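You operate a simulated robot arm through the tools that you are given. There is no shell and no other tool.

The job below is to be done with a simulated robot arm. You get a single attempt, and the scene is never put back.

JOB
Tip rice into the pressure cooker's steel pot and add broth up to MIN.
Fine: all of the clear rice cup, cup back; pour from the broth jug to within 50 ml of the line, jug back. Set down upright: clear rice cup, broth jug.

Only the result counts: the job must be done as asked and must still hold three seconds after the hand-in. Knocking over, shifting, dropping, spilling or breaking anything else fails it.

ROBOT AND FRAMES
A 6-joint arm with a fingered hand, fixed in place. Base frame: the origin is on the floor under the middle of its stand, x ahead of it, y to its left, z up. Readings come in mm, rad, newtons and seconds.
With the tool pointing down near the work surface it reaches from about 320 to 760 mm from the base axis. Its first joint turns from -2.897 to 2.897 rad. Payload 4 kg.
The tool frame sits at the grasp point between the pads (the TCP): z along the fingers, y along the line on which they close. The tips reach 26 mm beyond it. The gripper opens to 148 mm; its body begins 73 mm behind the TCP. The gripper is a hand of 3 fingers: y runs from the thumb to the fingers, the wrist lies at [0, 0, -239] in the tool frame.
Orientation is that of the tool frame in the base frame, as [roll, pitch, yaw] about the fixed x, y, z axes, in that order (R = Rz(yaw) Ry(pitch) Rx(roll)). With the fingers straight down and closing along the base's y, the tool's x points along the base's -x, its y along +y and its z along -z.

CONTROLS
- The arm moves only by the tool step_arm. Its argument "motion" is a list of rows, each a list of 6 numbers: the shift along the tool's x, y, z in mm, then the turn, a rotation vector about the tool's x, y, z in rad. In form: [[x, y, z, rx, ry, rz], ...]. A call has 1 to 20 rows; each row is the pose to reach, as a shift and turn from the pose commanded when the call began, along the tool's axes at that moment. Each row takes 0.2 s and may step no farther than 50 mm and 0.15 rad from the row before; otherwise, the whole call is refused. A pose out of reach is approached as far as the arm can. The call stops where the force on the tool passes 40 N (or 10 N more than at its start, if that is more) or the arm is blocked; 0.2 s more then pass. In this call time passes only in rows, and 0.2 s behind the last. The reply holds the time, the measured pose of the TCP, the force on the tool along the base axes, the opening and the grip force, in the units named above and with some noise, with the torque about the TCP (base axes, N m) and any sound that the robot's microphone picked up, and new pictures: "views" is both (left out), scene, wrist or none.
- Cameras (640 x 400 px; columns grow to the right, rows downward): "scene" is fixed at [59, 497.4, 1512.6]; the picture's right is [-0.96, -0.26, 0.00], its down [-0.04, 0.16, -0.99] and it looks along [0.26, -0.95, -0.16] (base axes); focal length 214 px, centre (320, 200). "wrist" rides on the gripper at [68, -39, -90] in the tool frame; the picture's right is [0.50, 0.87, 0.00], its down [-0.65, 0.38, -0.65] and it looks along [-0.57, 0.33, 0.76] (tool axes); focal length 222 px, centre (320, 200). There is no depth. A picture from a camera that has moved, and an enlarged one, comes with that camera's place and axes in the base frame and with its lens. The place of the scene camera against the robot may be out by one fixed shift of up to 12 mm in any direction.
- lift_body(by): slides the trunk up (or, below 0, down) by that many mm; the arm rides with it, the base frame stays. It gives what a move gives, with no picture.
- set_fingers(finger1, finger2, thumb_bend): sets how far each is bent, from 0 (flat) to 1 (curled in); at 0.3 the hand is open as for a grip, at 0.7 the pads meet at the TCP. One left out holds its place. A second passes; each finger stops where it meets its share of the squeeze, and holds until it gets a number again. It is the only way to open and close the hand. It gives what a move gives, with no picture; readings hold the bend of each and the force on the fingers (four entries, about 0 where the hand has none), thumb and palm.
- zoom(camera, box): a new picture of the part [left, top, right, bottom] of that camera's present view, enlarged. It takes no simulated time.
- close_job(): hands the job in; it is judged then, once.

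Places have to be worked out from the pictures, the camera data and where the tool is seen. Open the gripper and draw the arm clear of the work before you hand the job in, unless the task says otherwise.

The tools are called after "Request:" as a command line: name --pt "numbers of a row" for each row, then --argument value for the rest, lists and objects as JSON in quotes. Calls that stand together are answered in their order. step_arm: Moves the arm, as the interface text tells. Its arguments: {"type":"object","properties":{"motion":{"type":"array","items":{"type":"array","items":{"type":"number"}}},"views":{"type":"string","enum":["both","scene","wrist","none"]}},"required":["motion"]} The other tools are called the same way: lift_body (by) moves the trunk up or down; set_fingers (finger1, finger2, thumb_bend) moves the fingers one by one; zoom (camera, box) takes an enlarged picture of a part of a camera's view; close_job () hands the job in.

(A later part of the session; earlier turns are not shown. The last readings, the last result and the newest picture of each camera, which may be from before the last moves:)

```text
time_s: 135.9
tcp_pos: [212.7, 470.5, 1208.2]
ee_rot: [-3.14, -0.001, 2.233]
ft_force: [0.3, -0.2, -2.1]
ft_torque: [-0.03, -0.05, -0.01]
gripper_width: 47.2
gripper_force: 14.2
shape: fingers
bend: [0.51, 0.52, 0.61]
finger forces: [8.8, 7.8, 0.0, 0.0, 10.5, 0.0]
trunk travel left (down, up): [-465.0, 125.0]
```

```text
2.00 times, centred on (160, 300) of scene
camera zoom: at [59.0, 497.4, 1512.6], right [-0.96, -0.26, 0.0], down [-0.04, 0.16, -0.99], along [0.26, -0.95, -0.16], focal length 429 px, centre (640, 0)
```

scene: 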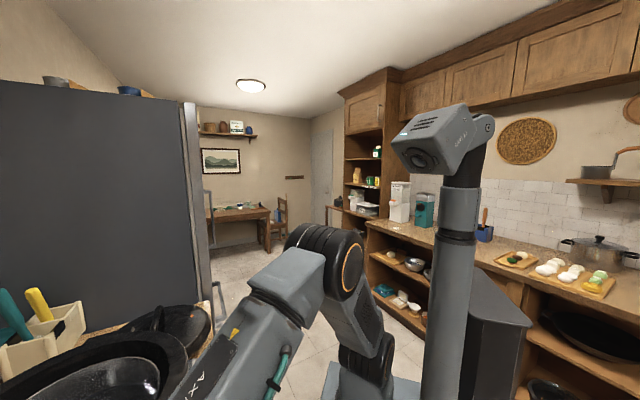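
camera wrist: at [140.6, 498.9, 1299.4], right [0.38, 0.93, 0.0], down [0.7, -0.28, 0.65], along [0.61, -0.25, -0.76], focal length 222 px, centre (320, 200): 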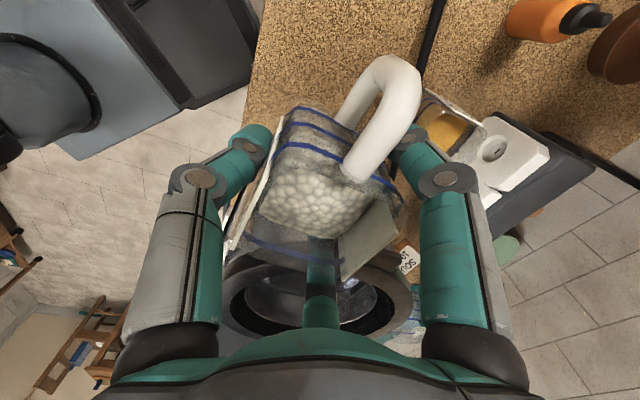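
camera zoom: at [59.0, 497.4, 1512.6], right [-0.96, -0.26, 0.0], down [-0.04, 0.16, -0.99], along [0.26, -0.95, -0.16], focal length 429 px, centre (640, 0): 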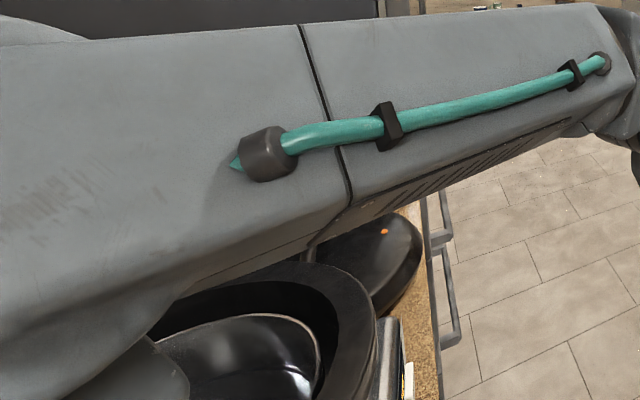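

The grip forces are steady (8.8, 7.8, 10.5 N) and the rice is still inside. I'll carry it gently over the pot, where the scene camera can also see it.

Request:
step_arm --pt "-12.1 7.2 -1.4 0 0 0.1025" --pt "-24.2 14.4 -2.7 0 0 0.205" --pt "-36.3 21.7 -4 0 0 0.3075" --pt "-48.4 28.9 -5.4 0 0 0.41" --pt "-60.5 36.1 -6.8 0 0 0.5125" --pt "-72.6 43.3 -8.1 0 0 0.615" --pt "-84.7 50.5 -9.5 0 0 0.7175" --pt "-96.8 57.8 -10.8 0 0 0.82" --pt "-108.9 65 -12.2 0 0 0.9225" --pt "-121 72.2 -13.5 0 0 1.025" --pt "-133 79.4 -14.9 0 0 1.1275" --pt "-145.1 86.6 -16.2 0 0 1.23" --pt "-157.2 93.9 -17.6 0 0 1.3325" --pt "-169.3 101.1 -18.9 0 0 1.435" --pt "-181.4 108.3 -20.3 0 0 1.5375" --pt "-193.5 115.5 -21.6 0 0 1.64" --pt "-205.6 122.7 -23 0 0 1.7425" --pt "-217.7 130 -24.3 0 0 1.845" --pt "-229.8 137.2 -25.7 0 0 1.9475" --pt "-241.9 144.4 -27 0 0 2.05" --views "both"

Request:
zoom --camera "scene" --box '[0, 230, 200, 400]'

Request:
zoom --camera "wrist" --box '[200, 40, 440, 280]'

```text
time_s: 140.1
tcp_pos: [475.5, 367.2, 1235.5]
ee_rot: [-3.14, 0.0, 0.183]
ft_force: [-0.2, -0.7, -1.8]
ft_torque: [0.04, 0.02, -0.02]
gripper_width: 46.6
gripper_force: 13.6
shape: fingers
bend: [0.51, 0.52, 0.61]
finger forces: [9.0, 7.6, 0.1, 0.0, 10.1, 0.0]
trunk travel left (down, up): [-465.0, 125.0]
camera wrist: at [534.3, 416.7, 1326.2], right [0.65, -0.76, 0.0], down [-0.58, -0.49, 0.65], along [-0.5, -0.42, -0.76], focal length 222 px, centre (320, 200)
```

scene: 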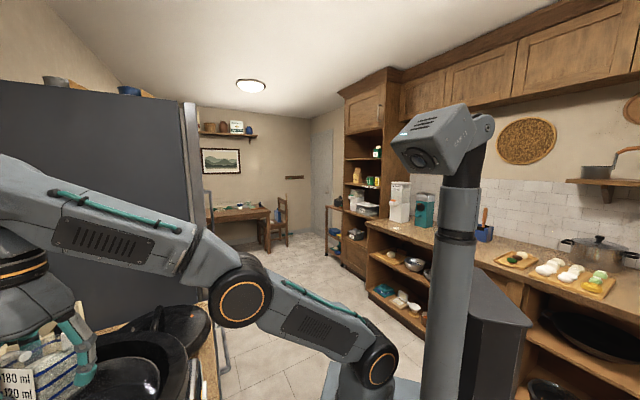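
wrist: 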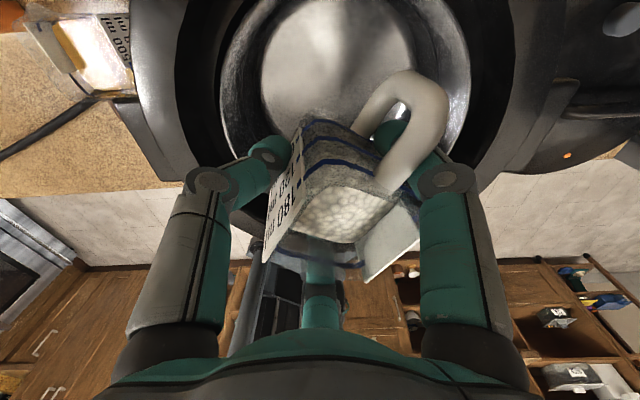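

```text
2.35 times, centred on (100, 315) of scene
camera zoom: at [59.0, 497.4, 1512.6], right [-0.96, -0.26, 0.0], down [-0.04, 0.16, -0.99], along [0.26, -0.95, -0.16], focal length 505 px, centre (838, -71)
```

zoom: 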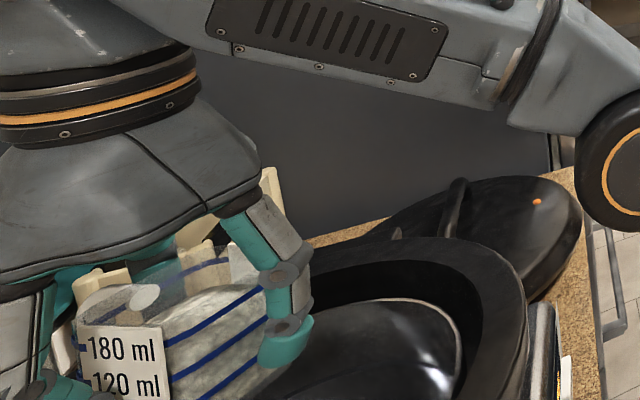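

```text
1.67 times, centred on (320, 160) of wrist
camera zoom: at [534.3, 416.7, 1326.2], right [0.65, -0.76, 0.0], down [-0.58, -0.49, 0.65], along [-0.5, -0.42, -0.76], focal length 370 px, centre (320, 267)
```

zoom: 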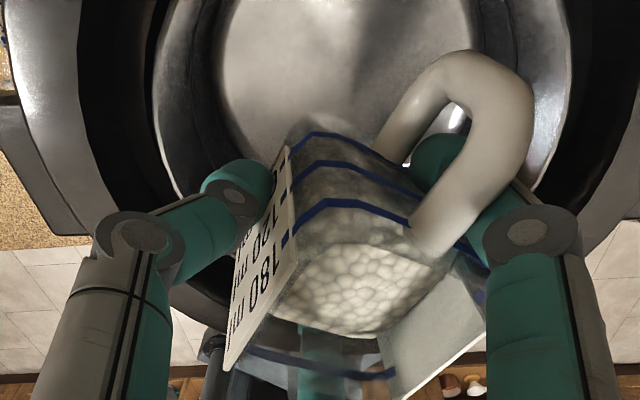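

The scene view shows the cup essentially upright in the grip (label text level), rice inside, above the pot. I'll start the pour tilt to 0.8 rad and check.

Request:
step_arm --pt "0 0 0 0.1 0 0" --pt "0 0 0 0.2 0 0" --pt "0 0 0 0.3 0 0" --pt "0 0 0 0.4 0 0" --pt "0 0 0 0.5 0 0" --pt "0 0 0 0.6 0 0" --pt "0 0 0 0.7 0 0" --pt "0 0 0 0.8 0 0" --views "both"

Request:
zoom --camera "scene" --box '[0, 230, 200, 400]'

```text
time_s: 141.9
tcp_pos: [475.1, 368.7, 1235.7]
ee_rot: [-2.341, 0.0, 0.184]
ft_force: [0.0, -0.5, -1.1]
ft_torque: [-0.01, 0.02, 0.01]
gripper_width: 46.4
gripper_force: 13.8
shape: fingers
bend: [0.51, 0.52, 0.61]
finger forces: [9.1, 7.8, 0.0, 0.0, 9.8, 0.0]
trunk travel left (down, up): [-465.0, 125.0]
camera wrist: at [547.8, 342.4, 1327.5], right [0.6, -0.5, -0.62], down [-0.51, -0.84, 0.18], along [-0.61, 0.21, -0.76], focal length 222 px, centre (320, 200)
```

scene: 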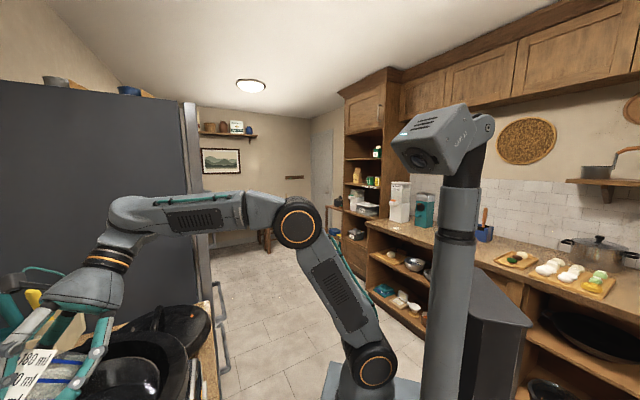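
wrist: 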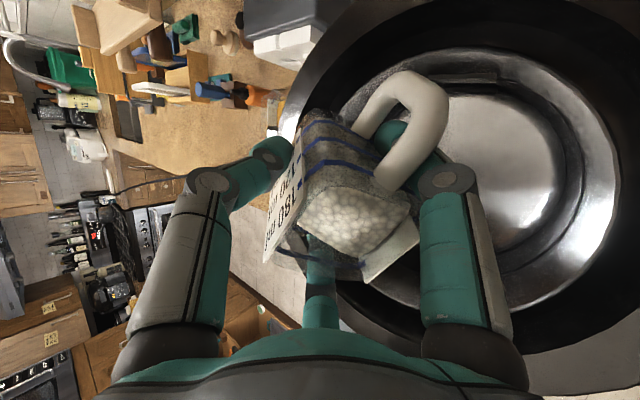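

```text
2.35 times, centred on (100, 315) of scene
camera zoom: at [59.0, 497.4, 1512.6], right [-0.96, -0.26, 0.0], down [-0.04, 0.16, -0.99], along [0.26, -0.95, -0.16], focal length 505 px, centre (838, -71)
```

zoom: 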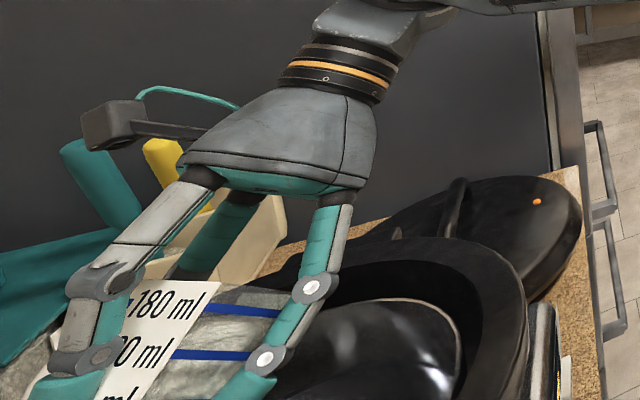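

Tilted 46° with rice still inside. Before going further I want to verify where the pot opening is relative to the cup's lip in this view.

Request:
zoom --camera "wrist" --box '[240, 0, 640, 400]'

Request:
zoom --camera "wrist" --box '[400, 40, 640, 360]'

```text
1.00 times, centred on (440, 200) of wrist (not enlarged: the box is as wide or as high as the picture)
camera zoom: at [547.8, 342.4, 1327.5], right [0.6, -0.5, -0.62], down [-0.51, -0.84, 0.18], along [-0.61, 0.21, -0.76], focal length 222 px, centre (200, 200)
```

zoom: 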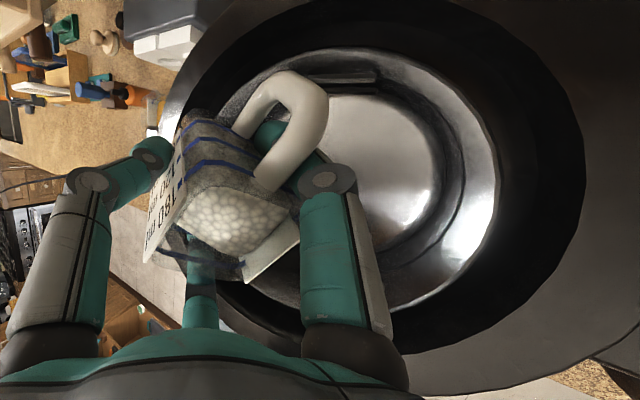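

```text
1.25 times, centred on (520, 200) of wrist
camera zoom: at [547.8, 342.4, 1327.5], right [0.6, -0.5, -0.62], down [-0.51, -0.84, 0.18], along [-0.61, 0.21, -0.76], focal length 278 px, centre (70, 200)
```

zoom: 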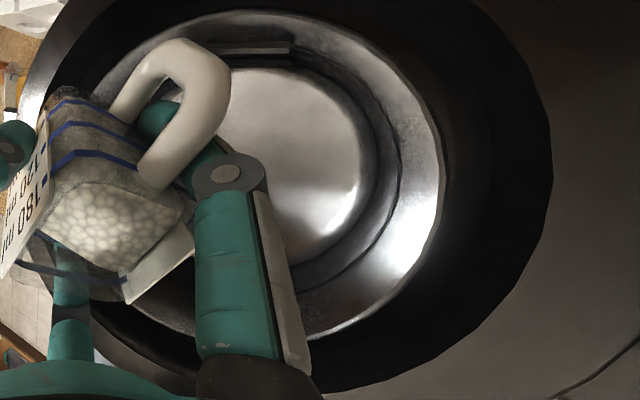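

Projecting the known pot rim into this view matches well (centre ≈(480, 344)), so the lip is right over the opening. I'll continue tilting to ~1.6 rad while rising 60 mm to keep the wrist clear of the flange.

Request:
step_arm --pt "0 -5.4 -5.2 0.1 0 0" --pt "0 -10.8 -10.4 0.2 0 0" --pt "0 -16.2 -15.7 0.3 0 0" --pt "0 -21.5 -20.9 0.4 0 0" --pt "0 -26.9 -26.1 0.5 0 0" --pt "0 -32.3 -31.3 0.6 0 0" --pt "0 -37.7 -36.5 0.7 0 0" --pt "0 -43.1 -41.8 0.8 0 0" --views "both"

Request:
zoom --camera "scene" --box '[0, 200, 240, 400]'

```text
time_s: 143.7
tcp_pos: [475.2, 366.2, 1296.7]
ee_rot: [-1.54, -0.001, 0.182]
ft_force: [-0.3, 0.2, 0.0]
ft_torque: [0.0, 0.03, 0.01]
gripper_width: 46.4
gripper_force: 13.2
shape: fingers
bend: [0.51, 0.52, 0.61]
finger forces: [8.9, 7.7, 0.0, 0.1, 9.9, 0.1]
trunk travel left (down, up): [-465.0, 125.0]
camera wrist: at [558.4, 288.7, 1333.3], right [0.49, 0.12, -0.87], down [-0.53, -0.75, -0.4], along [-0.7, 0.65, -0.3], focal length 222 px, centre (320, 200)
```

scene: 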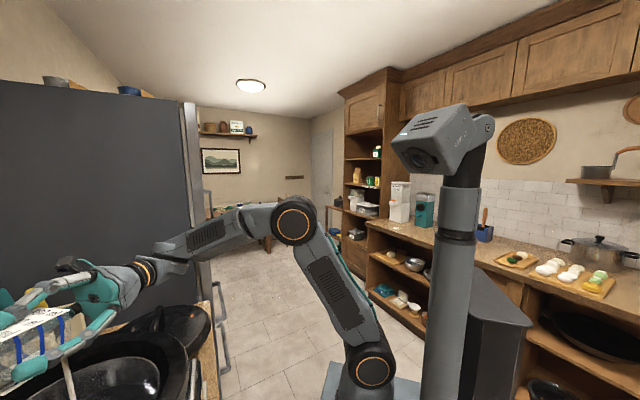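
wrist: 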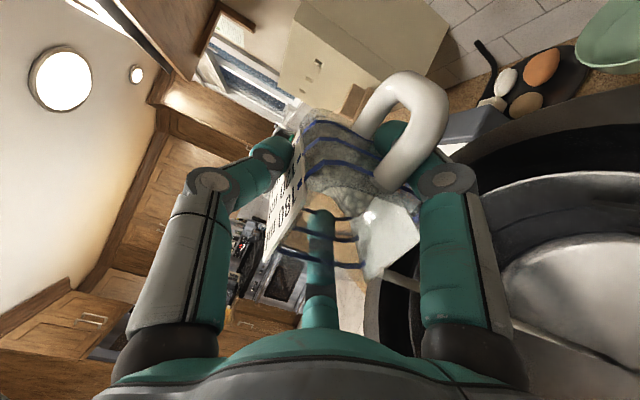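

```text
2.00 times, centred on (120, 300) of scene
camera zoom: at [59.0, 497.4, 1512.6], right [-0.96, -0.26, 0.0], down [-0.04, 0.16, -0.99], along [0.26, -0.95, -0.16], focal length 429 px, centre (720, 0)
```

zoom: 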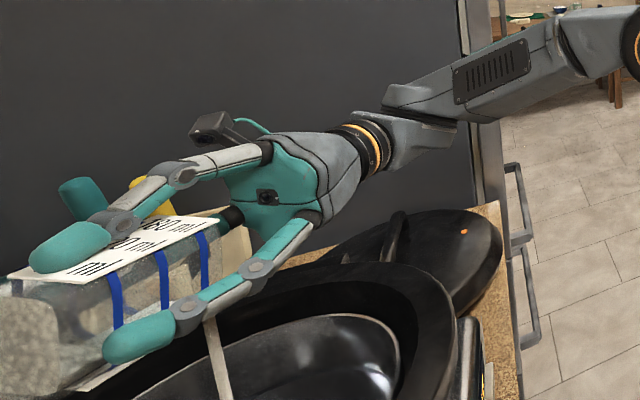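

Rice is streaming into the pot. I'll continue tilting gradually to ~2.0 rad with more height and hold to let it run out.

Request:
step_arm --pt "0 -6 0 0.05 0 0" --pt "0 -12 0 0.1 0 0" --pt "0 -18 0.5 0.15 0 0" --pt "0 -24 0.7 0.2 0 0" --pt "0 -30 0.9 0.25 0 0" --pt "0 -36 1.1 0.3 0 0" --pt "0 -42 1.3 0.35 0 0" --pt "0 -48 1.5 0.4 0 0" --pt "0 -48 1.5 0.4 0 0" --pt "0 -48 1.5 0.4 0 0" --views "both"

Request:
zoom --camera "scene" --box '[0, 200, 240, 400]'

```text
time_s: 145.9
tcp_pos: [475.8, 368.3, 1343.7]
ee_rot: [-1.141, -0.001, 0.183]
ft_force: [0.7, 0.1, -0.5]
ft_torque: [0.04, 0.0, -0.02]
gripper_width: 46.4
gripper_force: 13.3
shape: fingers
bend: [0.51, 0.52, 0.61]
finger forces: [8.8, 7.4, 0.0, 0.1, 9.7, 0.0]
trunk travel left (down, up): [-465.0, 125.0]
camera wrist: at [559.8, 283.9, 1342.7], right [0.43, 0.45, -0.79], down [-0.56, -0.55, -0.62], along [-0.71, 0.71, 0.02], focal length 222 px, centre (320, 200)
```

scene: 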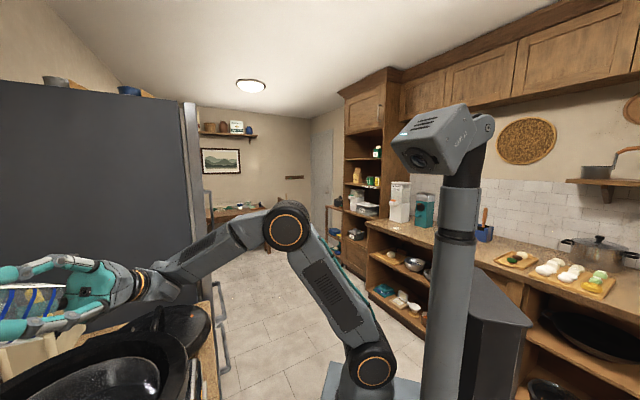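
wrist: 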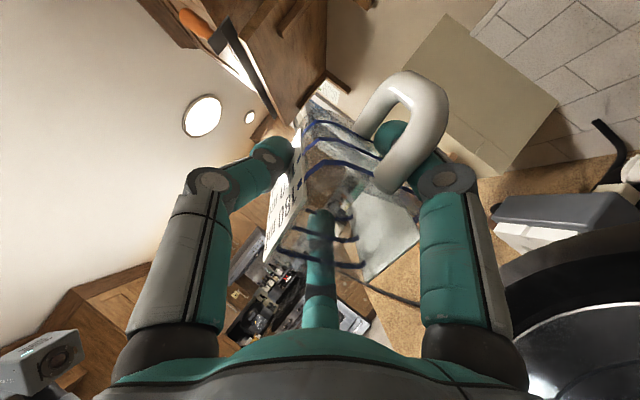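

```text
2.00 times, centred on (120, 300) of scene
camera zoom: at [59.0, 497.4, 1512.6], right [-0.96, -0.26, 0.0], down [-0.04, 0.16, -0.99], along [0.26, -0.95, -0.16], focal length 429 px, centre (720, 0)
```

zoom: 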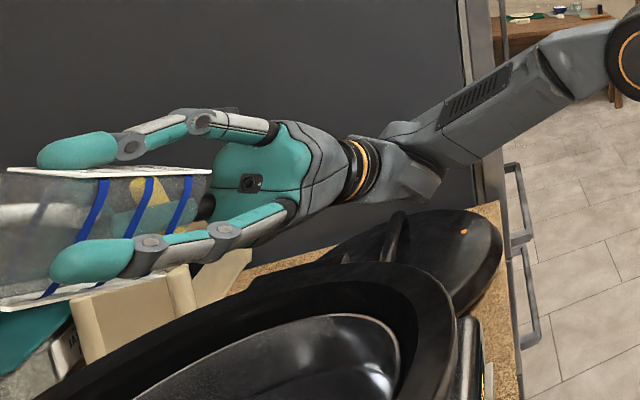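

The cup looks empty. I'll zoom in to make sure no rice remains.

Request:
zoom --camera "wrist" --box '[240, 70, 460, 310]'

Request:
zoom --camera "scene" --box '[0, 260, 120, 360]'

```text
1.67 times, centred on (350, 190) of wrist
camera zoom: at [559.8, 283.9, 1342.7], right [0.43, 0.45, -0.79], down [-0.56, -0.55, -0.62], along [-0.71, 0.71, 0.02], focal length 370 px, centre (270, 217)
```

zoom: 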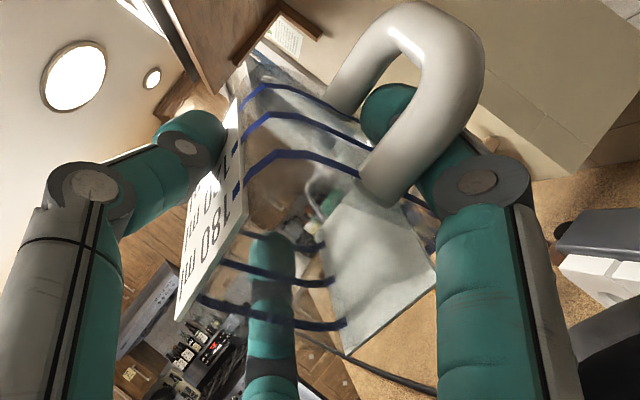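

```text
4.00 times, centred on (60, 310) of scene
camera zoom: at [59.0, 497.4, 1512.6], right [-0.96, -0.26, 0.0], down [-0.04, 0.16, -0.99], along [0.26, -0.95, -0.16], focal length 858 px, centre (1360, -240)
```

zoom: 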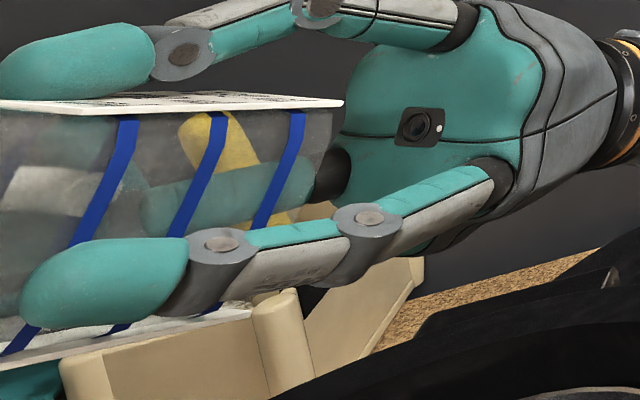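

The cup is empty. I'll tilt it back upright while lowering to carrying height.

Request:
step_arm --pt "0 7.3 -3.3 -0.1333 0 0" --pt "0 14.5 -6.7 -0.2667 0 0" --pt "0 21.8 -10 -0.4 0 0" --pt "0 29.1 -13.4 -0.5333 0 0" --pt "0 36.4 -16.7 -0.6667 0 0" --pt "0 42.5 -19.5 -0.8 0 0" --pt "0 48.7 -22.4 -0.9333 0 0" --pt "0 54.9 -25.2 -1.0667 0 0" --pt "0 61.1 -28 -1.2 0 0" --pt "0 67.3 -30.9 -1.3333 0 0" --pt "0 73.5 -33.7 -1.4667 0 0" --pt "0 79.6 -36.5 -1.6 0 0" --pt "0 85.8 -39.4 -1.7333 0 0" --pt "0 92 -42.2 -1.8667 0 0" --pt "0 98.2 -45 -2.0 0 0" --views "both"

Request:
zoom --camera "wrist" --box '[200, 0, 440, 280]'

Request:
zoom --camera "scene" --box '[0, 230, 200, 400]'

```text
time_s: 149.1
tcp_pos: [474.9, 367.4, 1235.5]
ee_rot: [-3.141, -0.003, 0.184]
ft_force: [-0.4, -0.2, -1.1]
ft_torque: [0.0, 0.0, 0.01]
gripper_width: 45.8
gripper_force: 12.1
shape: fingers
bend: [0.51, 0.52, 0.62]
finger forces: [7.9, 6.9, 0.1, 0.0, 9.4, 0.1]
trunk travel left (down, up): [-465.0, 125.0]
camera wrist: at [533.4, 417.5, 1326.2], right [0.65, -0.76, 0.0], down [-0.58, -0.49, 0.65], along [-0.5, -0.42, -0.76], focal length 222 px, centre (320, 200)
```

scene: 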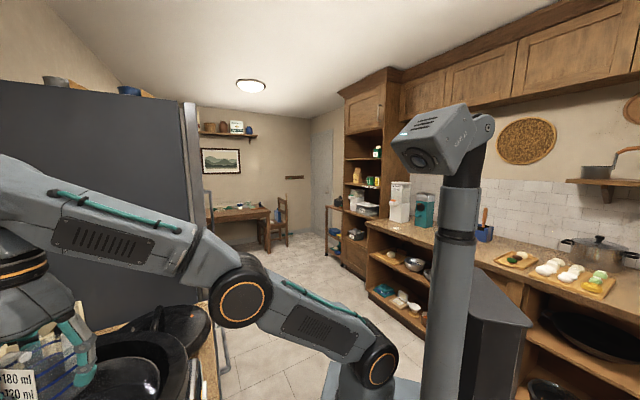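
wrist: 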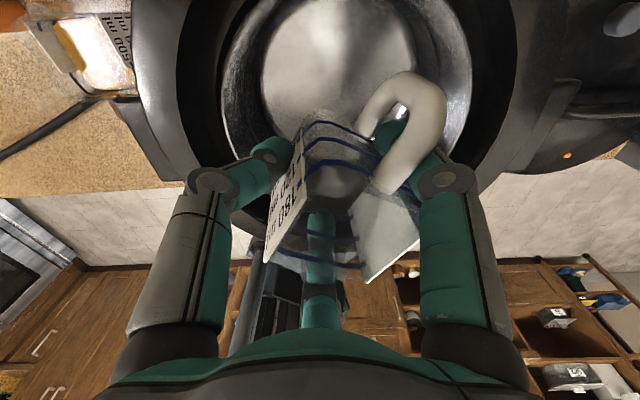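

```text
1.43 times, centred on (320, 140) of wrist
camera zoom: at [533.4, 417.5, 1326.2], right [0.65, -0.76, 0.0], down [-0.58, -0.49, 0.65], along [-0.5, -0.42, -0.76], focal length 317 px, centre (320, 286)
```

zoom: 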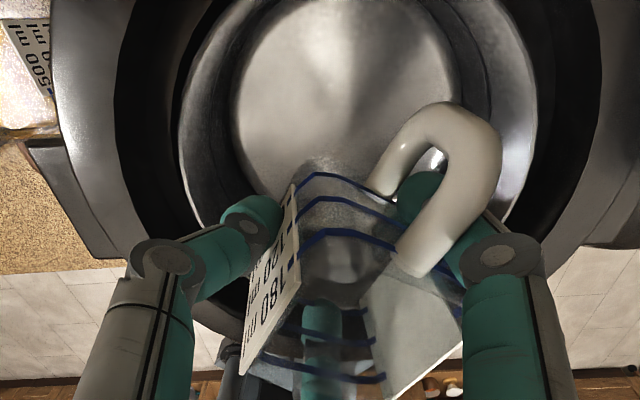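

```text
2.35 times, centred on (100, 315) of scene
camera zoom: at [59.0, 497.4, 1512.6], right [-0.96, -0.26, 0.0], down [-0.04, 0.16, -0.99], along [0.26, -0.95, -0.16], focal length 505 px, centre (838, -71)
```

zoom: 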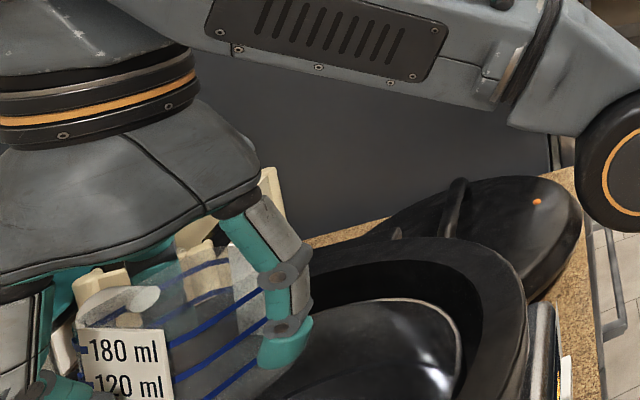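

The cup is upright, empty, and has just shifted ~14 mm sideways in the fingers. I'll carry it back to a point above its original spot (compensating for that shift).

Request:
step_arm --pt "-12.9 -7.3 1.2 0 0 -0.1025" --pt "-25.8 -14.6 2.5 0 0 -0.205" --pt "-38.7 -21.8 3.8 0 0 -0.3075" --pt "-51.6 -29.1 5 0 0 -0.41" --pt "-64.5 -36.4 6.2 0 0 -0.5125" --pt "-77.3 -43.7 7.5 0 0 -0.615" --pt "-90.2 -50.9 8.8 0 0 -0.7175" --pt "-103.1 -58.2 10 0 0 -0.82" --pt "-116 -65.5 11.2 0 0 -0.9225" --pt "-128.9 -72.8 12.5 0 0 -1.025" --pt "-141.8 -80 13.8 0 0 -1.1275" --pt "-154.7 -87.3 15 0 0 -1.23" --pt "-167.6 -94.6 16.2 0 0 -1.3325" --pt "-180.5 -101.9 17.5 0 0 -1.435" --pt "-193.4 -109.1 18.8 0 0 -1.5375" --pt "-206.2 -116.4 20 0 0 -1.64" --pt "-219.1 -123.7 21.2 0 0 -1.7425" --pt "-232 -131 22.5 0 0 -1.845" --pt "-244.9 -138.2 23.8 0 0 -1.9475" --pt "-257.8 -145.5 25 0 0 -2.05" --views "both"

```text
time_s: 153.3
tcp_pos: [196.3, 464.2, 1212.1]
ee_rot: [-3.142, -0.002, 2.235]
ft_force: [-0.4, -0.4, -0.3]
ft_torque: [-0.01, 0.0, 0.02]
gripper_width: 45.6
gripper_force: 12.3
shape: fingers
bend: [0.51, 0.52, 0.62]
finger forces: [8.0, 6.6, 0.0, 0.0, 9.1, 0.1]
trunk travel left (down, up): [-465.0, 125.0]
camera wrist: at [123.0, 492.8, 1302.4], right [0.37, 0.93, 0.0], down [0.7, -0.28, 0.65], along [0.61, -0.24, -0.76], focal length 222 px, centre (320, 200)
```

scene: 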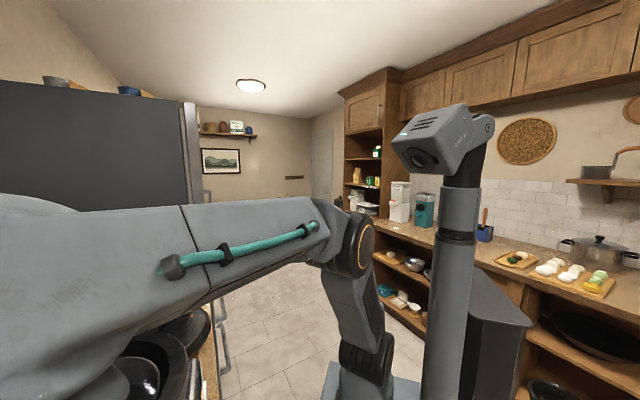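
wrist: 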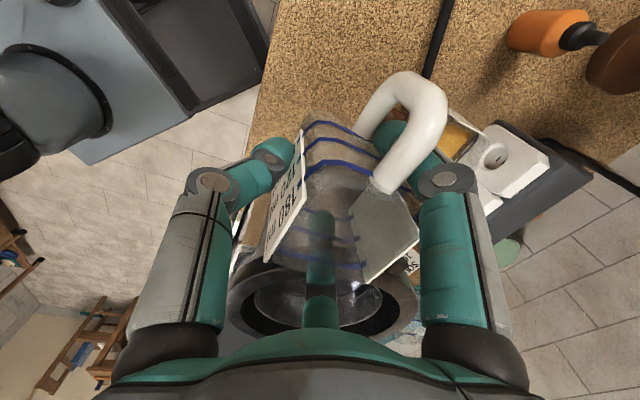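

Over the original spot. Descending to z≈985, then slowly to contact.

Request:
step_arm --pt "0 0 38 0 0 0" --pt "0 0 76 0 0 0" --pt "0 0 114 0 0 0" --pt "0 0 152 0 0 0" --pt "0 0 190 0 0 0" --pt "0 0 226 0 0 0" --views "wrist"

Request:
step_arm --pt "0 0 4 0 0 0" --pt "0 0 8 0 0 0" --pt "0 0 12 0 0 0" --views "none"

```text
time_s: 154.7
tcp_pos: [195.2, 462.1, 985.1]
ee_rot: [3.14, 0.0, 2.234]
ft_force: [-0.9, 0.7, -0.1]
ft_torque: [0.0, 0.01, -0.01]
gripper_width: 45.2
gripper_force: 11.9
shape: fingers
bend: [0.51, 0.52, 0.62]
finger forces: [8.1, 6.7, 0.0, 0.0, 9.1, 0.0]
trunk travel left (down, up): [-465.0, 125.0]
camera wrist: at [122.1, 490.6, 1075.3], right [0.38, 0.93, 0.0], down [0.7, -0.28, 0.65], along [0.61, -0.24, -0.76], focal length 222 px, centre (320, 200)
```

wrist: 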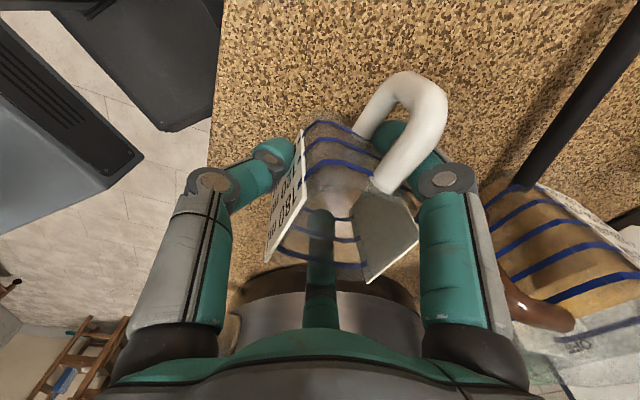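

```text
time_s: 155.5
tcp_pos: [195.9, 462.4, 972.5]
ee_rot: [3.141, 0.0, 2.232]
ft_force: [0.1, -1.0, -0.4]
ft_torque: [0.0, -0.04, 0.01]
gripper_width: 45.5
gripper_force: 11.9
shape: fingers
bend: [0.51, 0.52, 0.62]
finger forces: [8.2, 6.7, 0.1, 0.0, 9.0, 0.0]
trunk travel left (down, up): [-465.0, 125.0]
```

No contact yet at 972; continuing in 2 mm steps.

Request:
step_arm --pt "0 0 2 0 0 0" --pt "0 0 4 0 0 0" --views "none"

Request:
step_arm --pt "0 0 2 0 0 0" --pt "0 0 4 0 0 0" --views "none"

```text
time_s: 156.1
tcp_pos: [195.2, 463.7, 968.7]
ee_rot: [-3.141, -0.001, 2.235]
ft_force: [0.1, 0.2, 0.0]
ft_torque: [-0.01, 0.0, -0.01]
gripper_width: 45.2
gripper_force: 11.9
shape: fingers
bend: [0.51, 0.52, 0.62]
finger forces: [8.2, 6.6, 0.0, 0.0, 9.0, 0.1]
trunk travel left (down, up): [-465.0, 125.0]
```

```text
time_s: 156.7
tcp_pos: [194.3, 463.1, 966.3]
ee_rot: [3.14, 0.001, 2.234]
ft_force: [-0.9, -0.7, 4.4]
ft_torque: [0.16, -0.03, 0.02]
gripper_width: 45.0
gripper_force: 12.5
shape: fingers
bend: [0.51, 0.52, 0.62]
finger forces: [8.4, 7.3, 0.0, 0.0, 9.7, 0.0]
trunk travel left (down, up): [-465.0, 125.0]
```

Contact with the counter (4.4 N), seemingly on one edge first; I'll press 1.5 mm more so it seats flat, then check.

Request:
step_arm --pt "0 0 1.5 0 0 0" --views "none"

```text
time_s: 157.1
tcp_pos: [195.9, 463.5, 965.3]
ee_rot: [3.139, 0.0, 2.231]
ft_force: [-0.6, -1.5, 4.8]
ft_torque: [0.2, -0.05, 0.0]
gripper_width: 44.5
gripper_force: 12.8
shape: fingers
bend: [0.51, 0.52, 0.62]
finger forces: [9.0, 7.4, 0.1, 0.0, 9.7, 0.0]
trunk travel left (down, up): [-465.0, 125.0]
```

I'll release the cup gently by opening the fingers in two stages.

Request:
set_fingers --finger1 0.48 --finger2 0.48 --thumb_bend 0.56

Request:
zoom --camera "wrist" --box '[160, 0, 480, 320]'

```text
time_s: 158.1
tcp_pos: [195.6, 464.8, 965.2]
ee_rot: [3.14, -0.002, 2.231]
ft_force: [0.0, 0.0, 0.1]
ft_torque: [-0.02, -0.02, 0.0]
gripper_width: 55.5
gripper_force: 0.0
shape: fingers
bend: [0.48, 0.48, 0.56]
finger forces: [0.0, 0.0, 0.0, 0.0, 0.1, 0.0]
trunk travel left (down, up): [-465.0, 125.0]
```

```text
1.25 times, centred on (320, 160) of wrist
camera zoom: at [122.4, 493.0, 1055.6], right [0.38, 0.93, 0.0], down [0.7, -0.28, 0.65], along [0.61, -0.25, -0.76], focal length 278 px, centre (320, 250)
```

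zoom: 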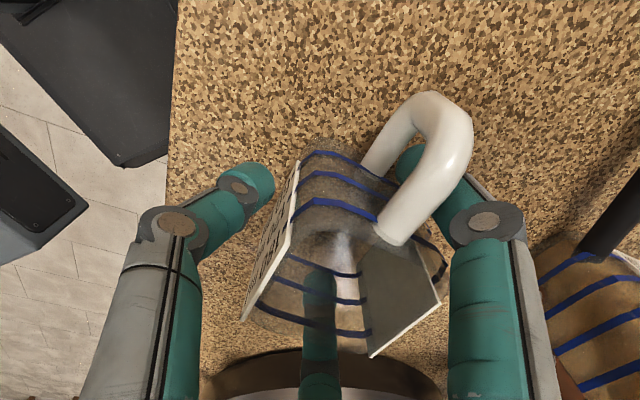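

Forces are zero and the cup stands upright. Opening further and then rising straight up.

Request:
set_fingers --finger1 0.35 --finger2 0.35 --thumb_bend 0.42

Request:
step_arm --pt "0 0 -15 0 0 0" --pt "0 0 -30 0 0 0" --views "wrist"

```text
time_s: 159.1
tcp_pos: [195.6, 463.8, 965.1]
ee_rot: [-3.14, 0.0, 2.231]
ft_force: [0.4, -0.5, 0.4]
ft_torque: [0.0, 0.01, 0.0]
gripper_width: 99.5
gripper_force: 0.0
shape: fingers
bend: [0.35, 0.35, 0.42]
finger forces: [0.0, 0.0, 0.0, 0.0, 0.1, 0.0]
trunk travel left (down, up): [-465.0, 125.0]
```

```text
time_s: 159.7
tcp_pos: [195.7, 463.2, 994.2]
ee_rot: [3.139, 0.0, 2.233]
ft_force: [0.4, -0.8, -0.1]
ft_torque: [0.01, 0.02, -0.02]
gripper_width: 99.4
gripper_force: 0.0
shape: fingers
bend: [0.35, 0.35, 0.42]
finger forces: [0.1, 0.0, 0.0, 0.0, 0.1, 0.1]
trunk travel left (down, up): [-465.0, 125.0]
camera wrist: at [122.5, 492.1, 1085.1], right [0.38, 0.93, 0.0], down [0.7, -0.28, 0.65], along [0.61, -0.25, -0.76], focal length 222 px, centre (320, 200)
```

wrist: 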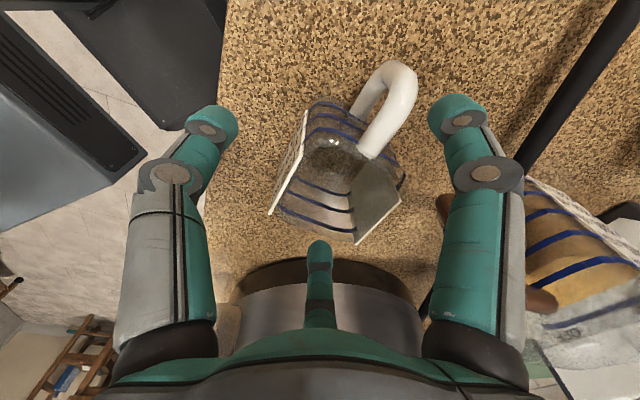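

The cup stays put, standing. Rising clear to z≈1200 and checking its position.

Request:
step_arm --pt "0 0 -40 0 0 0" --pt "0 0 -80 0 0 0" --pt "0 0 -120 0 0 0" --pt "0 0 -160 0 0 0" --pt "0 0 -205 0 0 0" --views "both"

Request:
zoom --camera "wrist" --box '[250, 0, 400, 130]'

```text
time_s: 160.9
tcp_pos: [198.0, 462.6, 1200.8]
ee_rot: [-3.142, 0.001, 2.233]
ft_force: [-0.4, -0.1, 0.5]
ft_torque: [0.04, -0.02, -0.03]
gripper_width: 99.8
gripper_force: 0.0
shape: fingers
bend: [0.35, 0.35, 0.42]
finger forces: [0.0, 0.0, 0.0, 0.0, 0.0, 0.0]
trunk travel left (down, up): [-465.0, 125.0]
camera wrist: at [123.8, 491.1, 1291.3], right [0.38, 0.93, 0.0], down [0.7, -0.29, 0.65], along [0.61, -0.25, -0.76], focal length 222 px, centre (320, 200)
```

scene: 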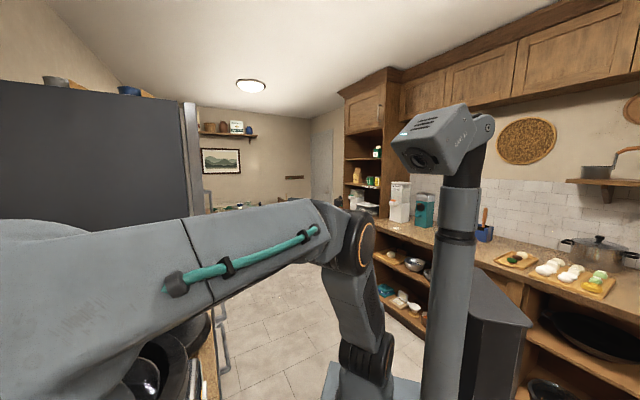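
wrist: 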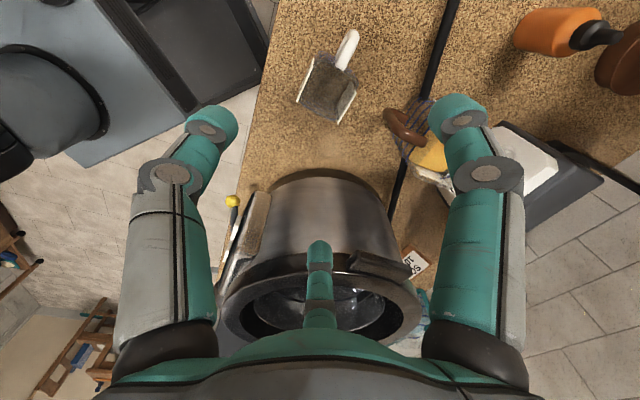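

```text
3.08 times, centred on (325, 65) of wrist
camera zoom: at [123.8, 491.1, 1291.3], right [0.38, 0.93, 0.0], down [0.7, -0.29, 0.65], along [0.61, -0.25, -0.76], focal length 684 px, centre (305, 615)
```

zoom: 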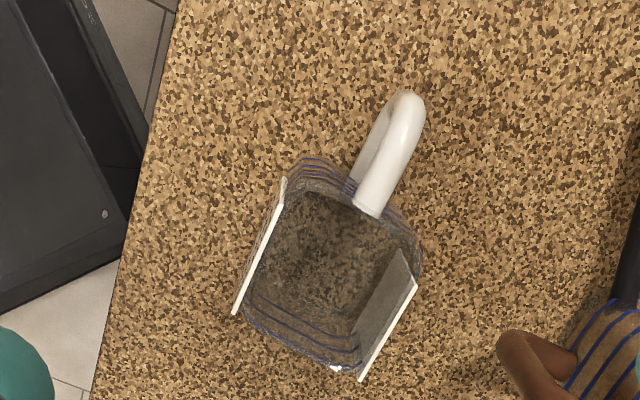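

The cup is back within ~5 mm of its original spot, upright and empty. Now I'll move to look into the pot for the rice level and MIN line.

Request:
step_arm --pt "-34.2 19.2 -11.5 0 0 0" --pt "-68.3 38.3 -23 0 0 0" --pt "-102.5 57.5 -34.5 0 0 0" --pt "-136.7 76.7 -46 0 0 0" --pt "-170.8 95.8 -57.5 0 0 0" --pt "-205 115 -69 0 0 0" --views "wrist"

Request:
zoom --camera "wrist" --box '[220, 60, 420, 240]'

```text
time_s: 162.3
tcp_pos: [411.2, 369.9, 1268.5]
ee_rot: [3.141, 0.0, 2.234]
ft_force: [0.1, -0.1, 0.2]
ft_torque: [0.0, 0.01, -0.02]
gripper_width: 99.7
gripper_force: 0.1
shape: fingers
bend: [0.35, 0.35, 0.42]
finger forces: [0.0, 0.1, 0.0, 0.0, 0.0, 0.1]
trunk travel left (down, up): [-465.0, 125.0]
camera wrist: at [338.3, 398.8, 1359.6], right [0.38, 0.93, 0.0], down [0.7, -0.28, 0.65], along [0.61, -0.25, -0.76], focal length 222 px, centre (320, 200)
```

wrist: 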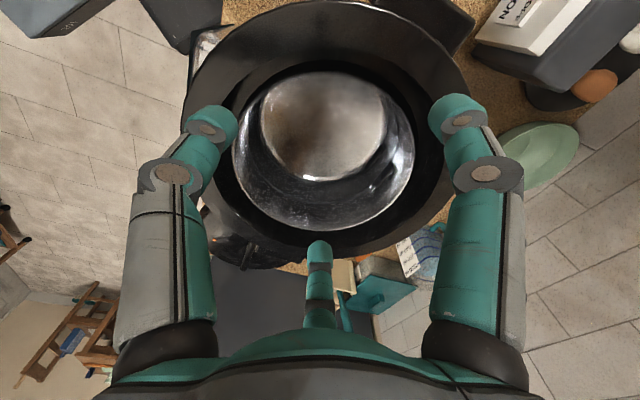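

```text
2.22 times, centred on (320, 150) of wrist
camera zoom: at [338.3, 398.8, 1359.6], right [0.38, 0.93, 0.0], down [0.7, -0.28, 0.65], along [0.61, -0.25, -0.76], focal length 494 px, centre (320, 311)
```

zoom: 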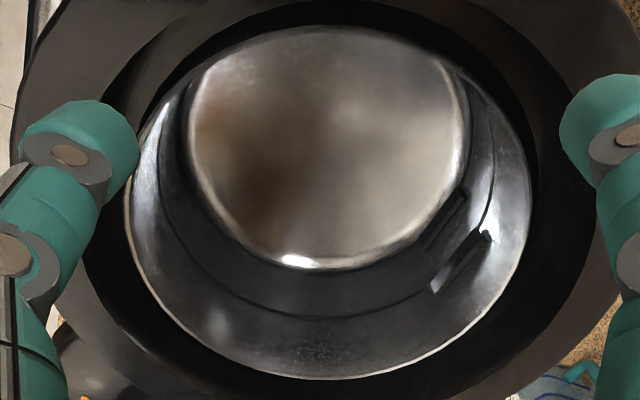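

I don't clearly see rice in the pot here; I'll zoom much closer into the pot floor and check surroundings for any spill.

Request:
zoom --camera "wrist" --box '[260, 70, 390, 190]'

Request:
zoom --camera "wrist" --box '[340, 130, 410, 200]'

Request:
zoom --camera "scene" --box '[0, 240, 240, 400]'

```text
3.33 times, centred on (325, 130) of wrist
camera zoom: at [338.3, 398.8, 1359.6], right [0.38, 0.93, 0.0], down [0.7, -0.28, 0.65], along [0.61, -0.25, -0.76], focal length 740 px, centre (303, 433)
```

zoom: 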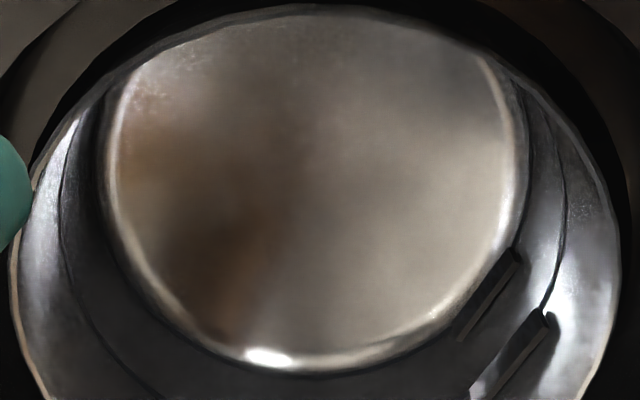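

```text
5.71 times, centred on (375, 165) of wrist
camera zoom: at [338.3, 398.8, 1359.6], right [0.38, 0.93, 0.0], down [0.7, -0.28, 0.65], along [0.61, -0.25, -0.76], focal length 1269 px, centre (6, 400)
```

zoom: 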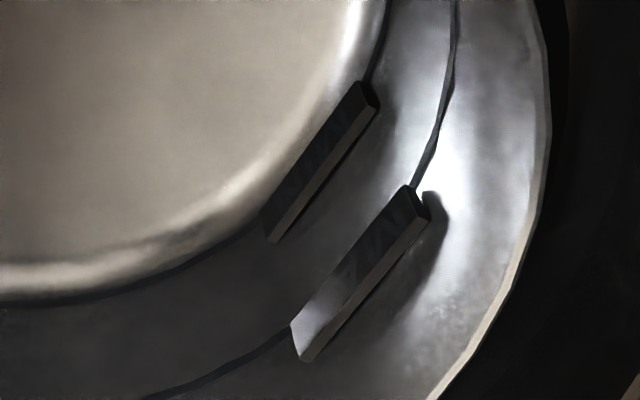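

```text
2.50 times, centred on (120, 320) of scene
camera zoom: at [59.0, 497.4, 1512.6], right [-0.96, -0.26, 0.0], down [-0.04, 0.16, -0.99], along [0.26, -0.95, -0.16], focal length 536 px, centre (820, -100)
```

zoom: 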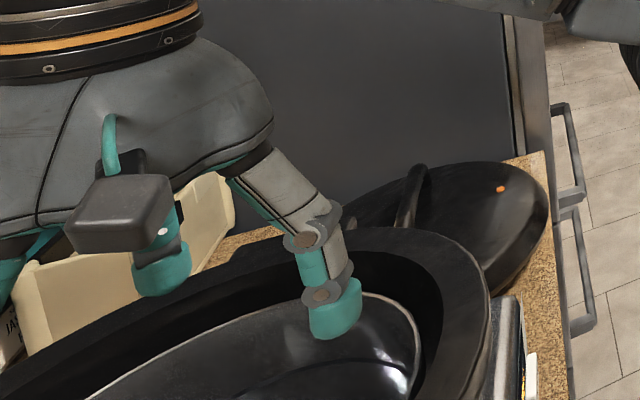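

No spill visible around the cooker, and the stream line was directly over the pot centre. I'll take a steeper, closer look into the pot.

Request:
step_arm --pt "-26.3 15.8 10 0 0 0" --pt "-52.6 31.7 20 0 0 0" --pt "-78.9 47.5 30 0 0 0" --views "wrist"

Request:
zoom --camera "wrist" --box '[220, 0, 420, 160]'

Request:
zoom --camera "wrist" --box '[270, 20, 350, 80]'

```text
time_s: 163.1
tcp_pos: [497.0, 337.9, 1236.6]
ee_rot: [3.139, 0.0, 2.233]
ft_force: [0.1, -0.1, -0.1]
ft_torque: [-0.02, 0.02, -0.02]
gripper_width: 99.5
gripper_force: 0.1
shape: fingers
bend: [0.35, 0.35, 0.42]
finger forces: [0.1, 0.1, 0.0, 0.0, 0.1, 0.0]
trunk travel left (down, up): [-465.0, 125.0]
camera wrist: at [425.0, 366.5, 1327.0], right [0.38, 0.93, 0.0], down [0.7, -0.28, 0.65], along [0.61, -0.25, -0.76], focal length 222 px, centre (320, 200)
```

wrist: 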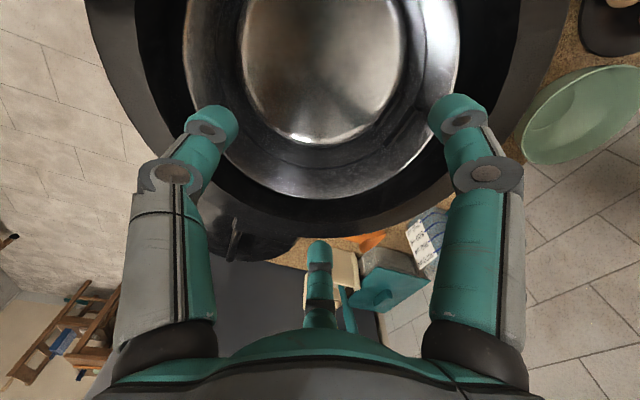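

```text
2.50 times, centred on (320, 80) of wrist
camera zoom: at [425.0, 366.5, 1327.0], right [0.38, 0.93, 0.0], down [0.7, -0.28, 0.65], along [0.61, -0.25, -0.76], focal length 555 px, centre (320, 500)
```

zoom: 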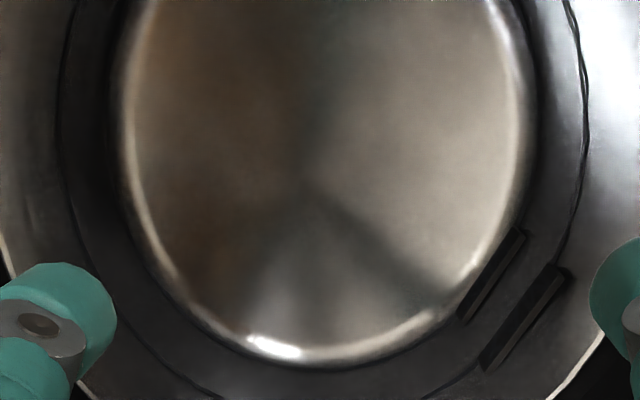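

```text
6.67 times, centred on (310, 50) of wrist
camera zoom: at [425.0, 366.5, 1327.0], right [0.38, 0.93, 0.0], down [0.7, -0.28, 0.65], along [0.61, -0.25, -0.76], focal length 1481 px, centre (387, 1200)
```

zoom: 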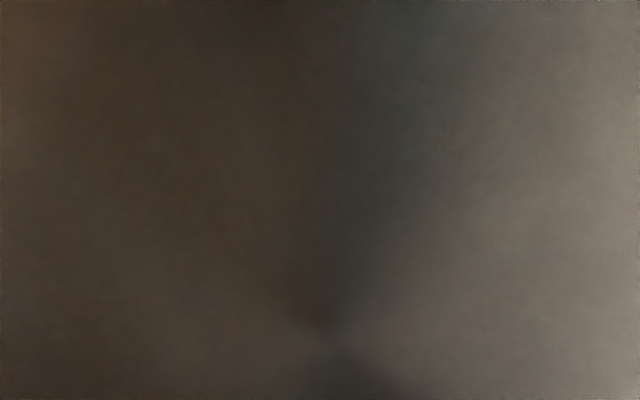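

No rice visible on the reflective floor, but the cup is verifiably empty, the stream fell over the pot centre, and nothing is spilled around. I triangulated the MIN line at z≈1017 and MAX at z≈1083. Next: the broth jug — I'll raise the trunk and move to a viewing pose near it.

Request:
lift_body --by 60

Request:
step_arm --pt "25.5 -2.8 11.5 0 0 0.1306" --pt "51 -5.6 22.9 0 0 0.2613" --pt "76.5 -8.5 34.4 0 0 0.3919" --pt "102 -11.3 45.8 0 0 0.5225" --pt "127.5 -14.1 57.3 0 0 0.6532" --pt "152.9 -16.9 68.7 0 0 0.7838" --pt "178.4 -19.7 80.2 0 0 0.9145" --pt "203.9 -22.5 91.6 0 0 1.0451" --pt "229.4 -25.4 103.1 0 0 1.1757" --pt "254.9 -28.2 114.5 0 0 1.3064" --pt "280.4 -31 126 0 0 1.437" --views "both"

```text
time_s: 164.1
tcp_pos: [497.2, 339.3, 1295.8]
ee_rot: [3.14, 0.0, 2.233]
ft_force: [-0.8, 0.2, 0.7]
ft_torque: [-0.03, 0.0, -0.01]
gripper_width: 99.8
gripper_force: 0.1
shape: fingers
bend: [0.35, 0.35, 0.42]
finger forces: [0.0, 0.0, 0.0, 0.0, 0.0, 0.1]
trunk travel left (down, up): [-525.0, 65.0]
```

```text
time_s: 166.5
tcp_pos: [301.5, 543.5, 1169.7]
ee_rot: [3.141, -0.003, 0.791]
ft_force: [0.2, 0.4, 0.1]
ft_torque: [0.0, -0.01, 0.04]
gripper_width: 99.6
gripper_force: 0.0
shape: fingers
bend: [0.35, 0.35, 0.42]
finger forces: [0.1, 0.0, 0.0, 0.0, 0.0, 0.0]
trunk travel left (down, up): [-525.0, 65.0]
camera wrist: at [319.7, 617.2, 1260.7], right [0.97, -0.25, 0.0], down [-0.19, -0.73, 0.65], along [-0.16, -0.63, -0.76], focal length 222 px, centre (320, 200)
```

scene: 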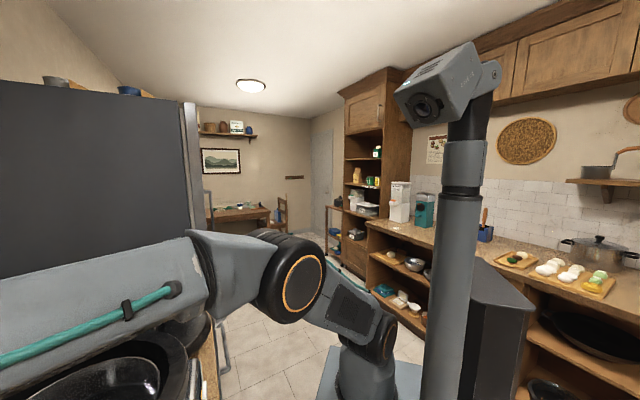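
wrist: 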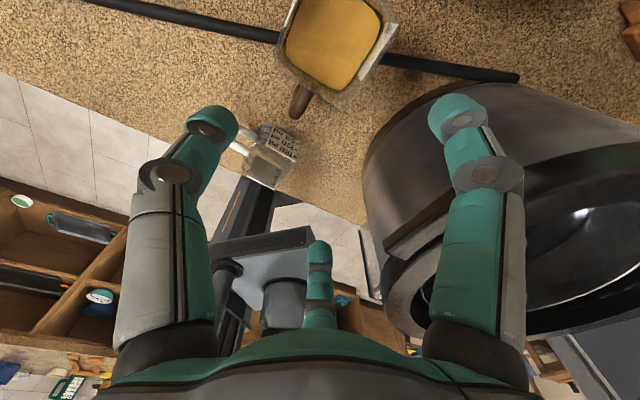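

Good view of the jug from the far side. Zooming in to measure it.

Request:
zoom --camera "wrist" --box '[255, 0, 415, 130]'

```text
3.08 times, centred on (335, 65) of wrist
camera zoom: at [319.7, 617.2, 1260.7], right [0.97, -0.25, 0.0], down [-0.19, -0.73, 0.65], along [-0.16, -0.63, -0.76], focal length 684 px, centre (274, 615)
```

zoom: 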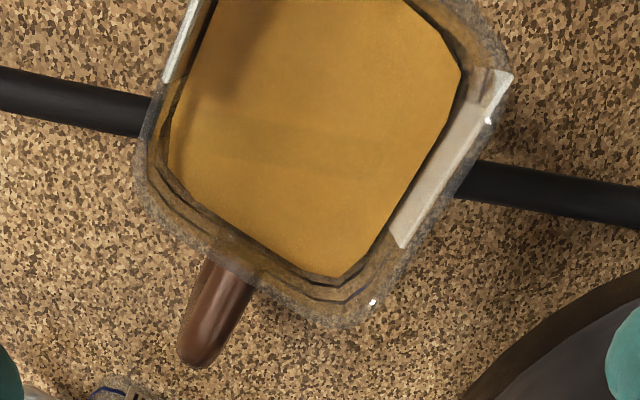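

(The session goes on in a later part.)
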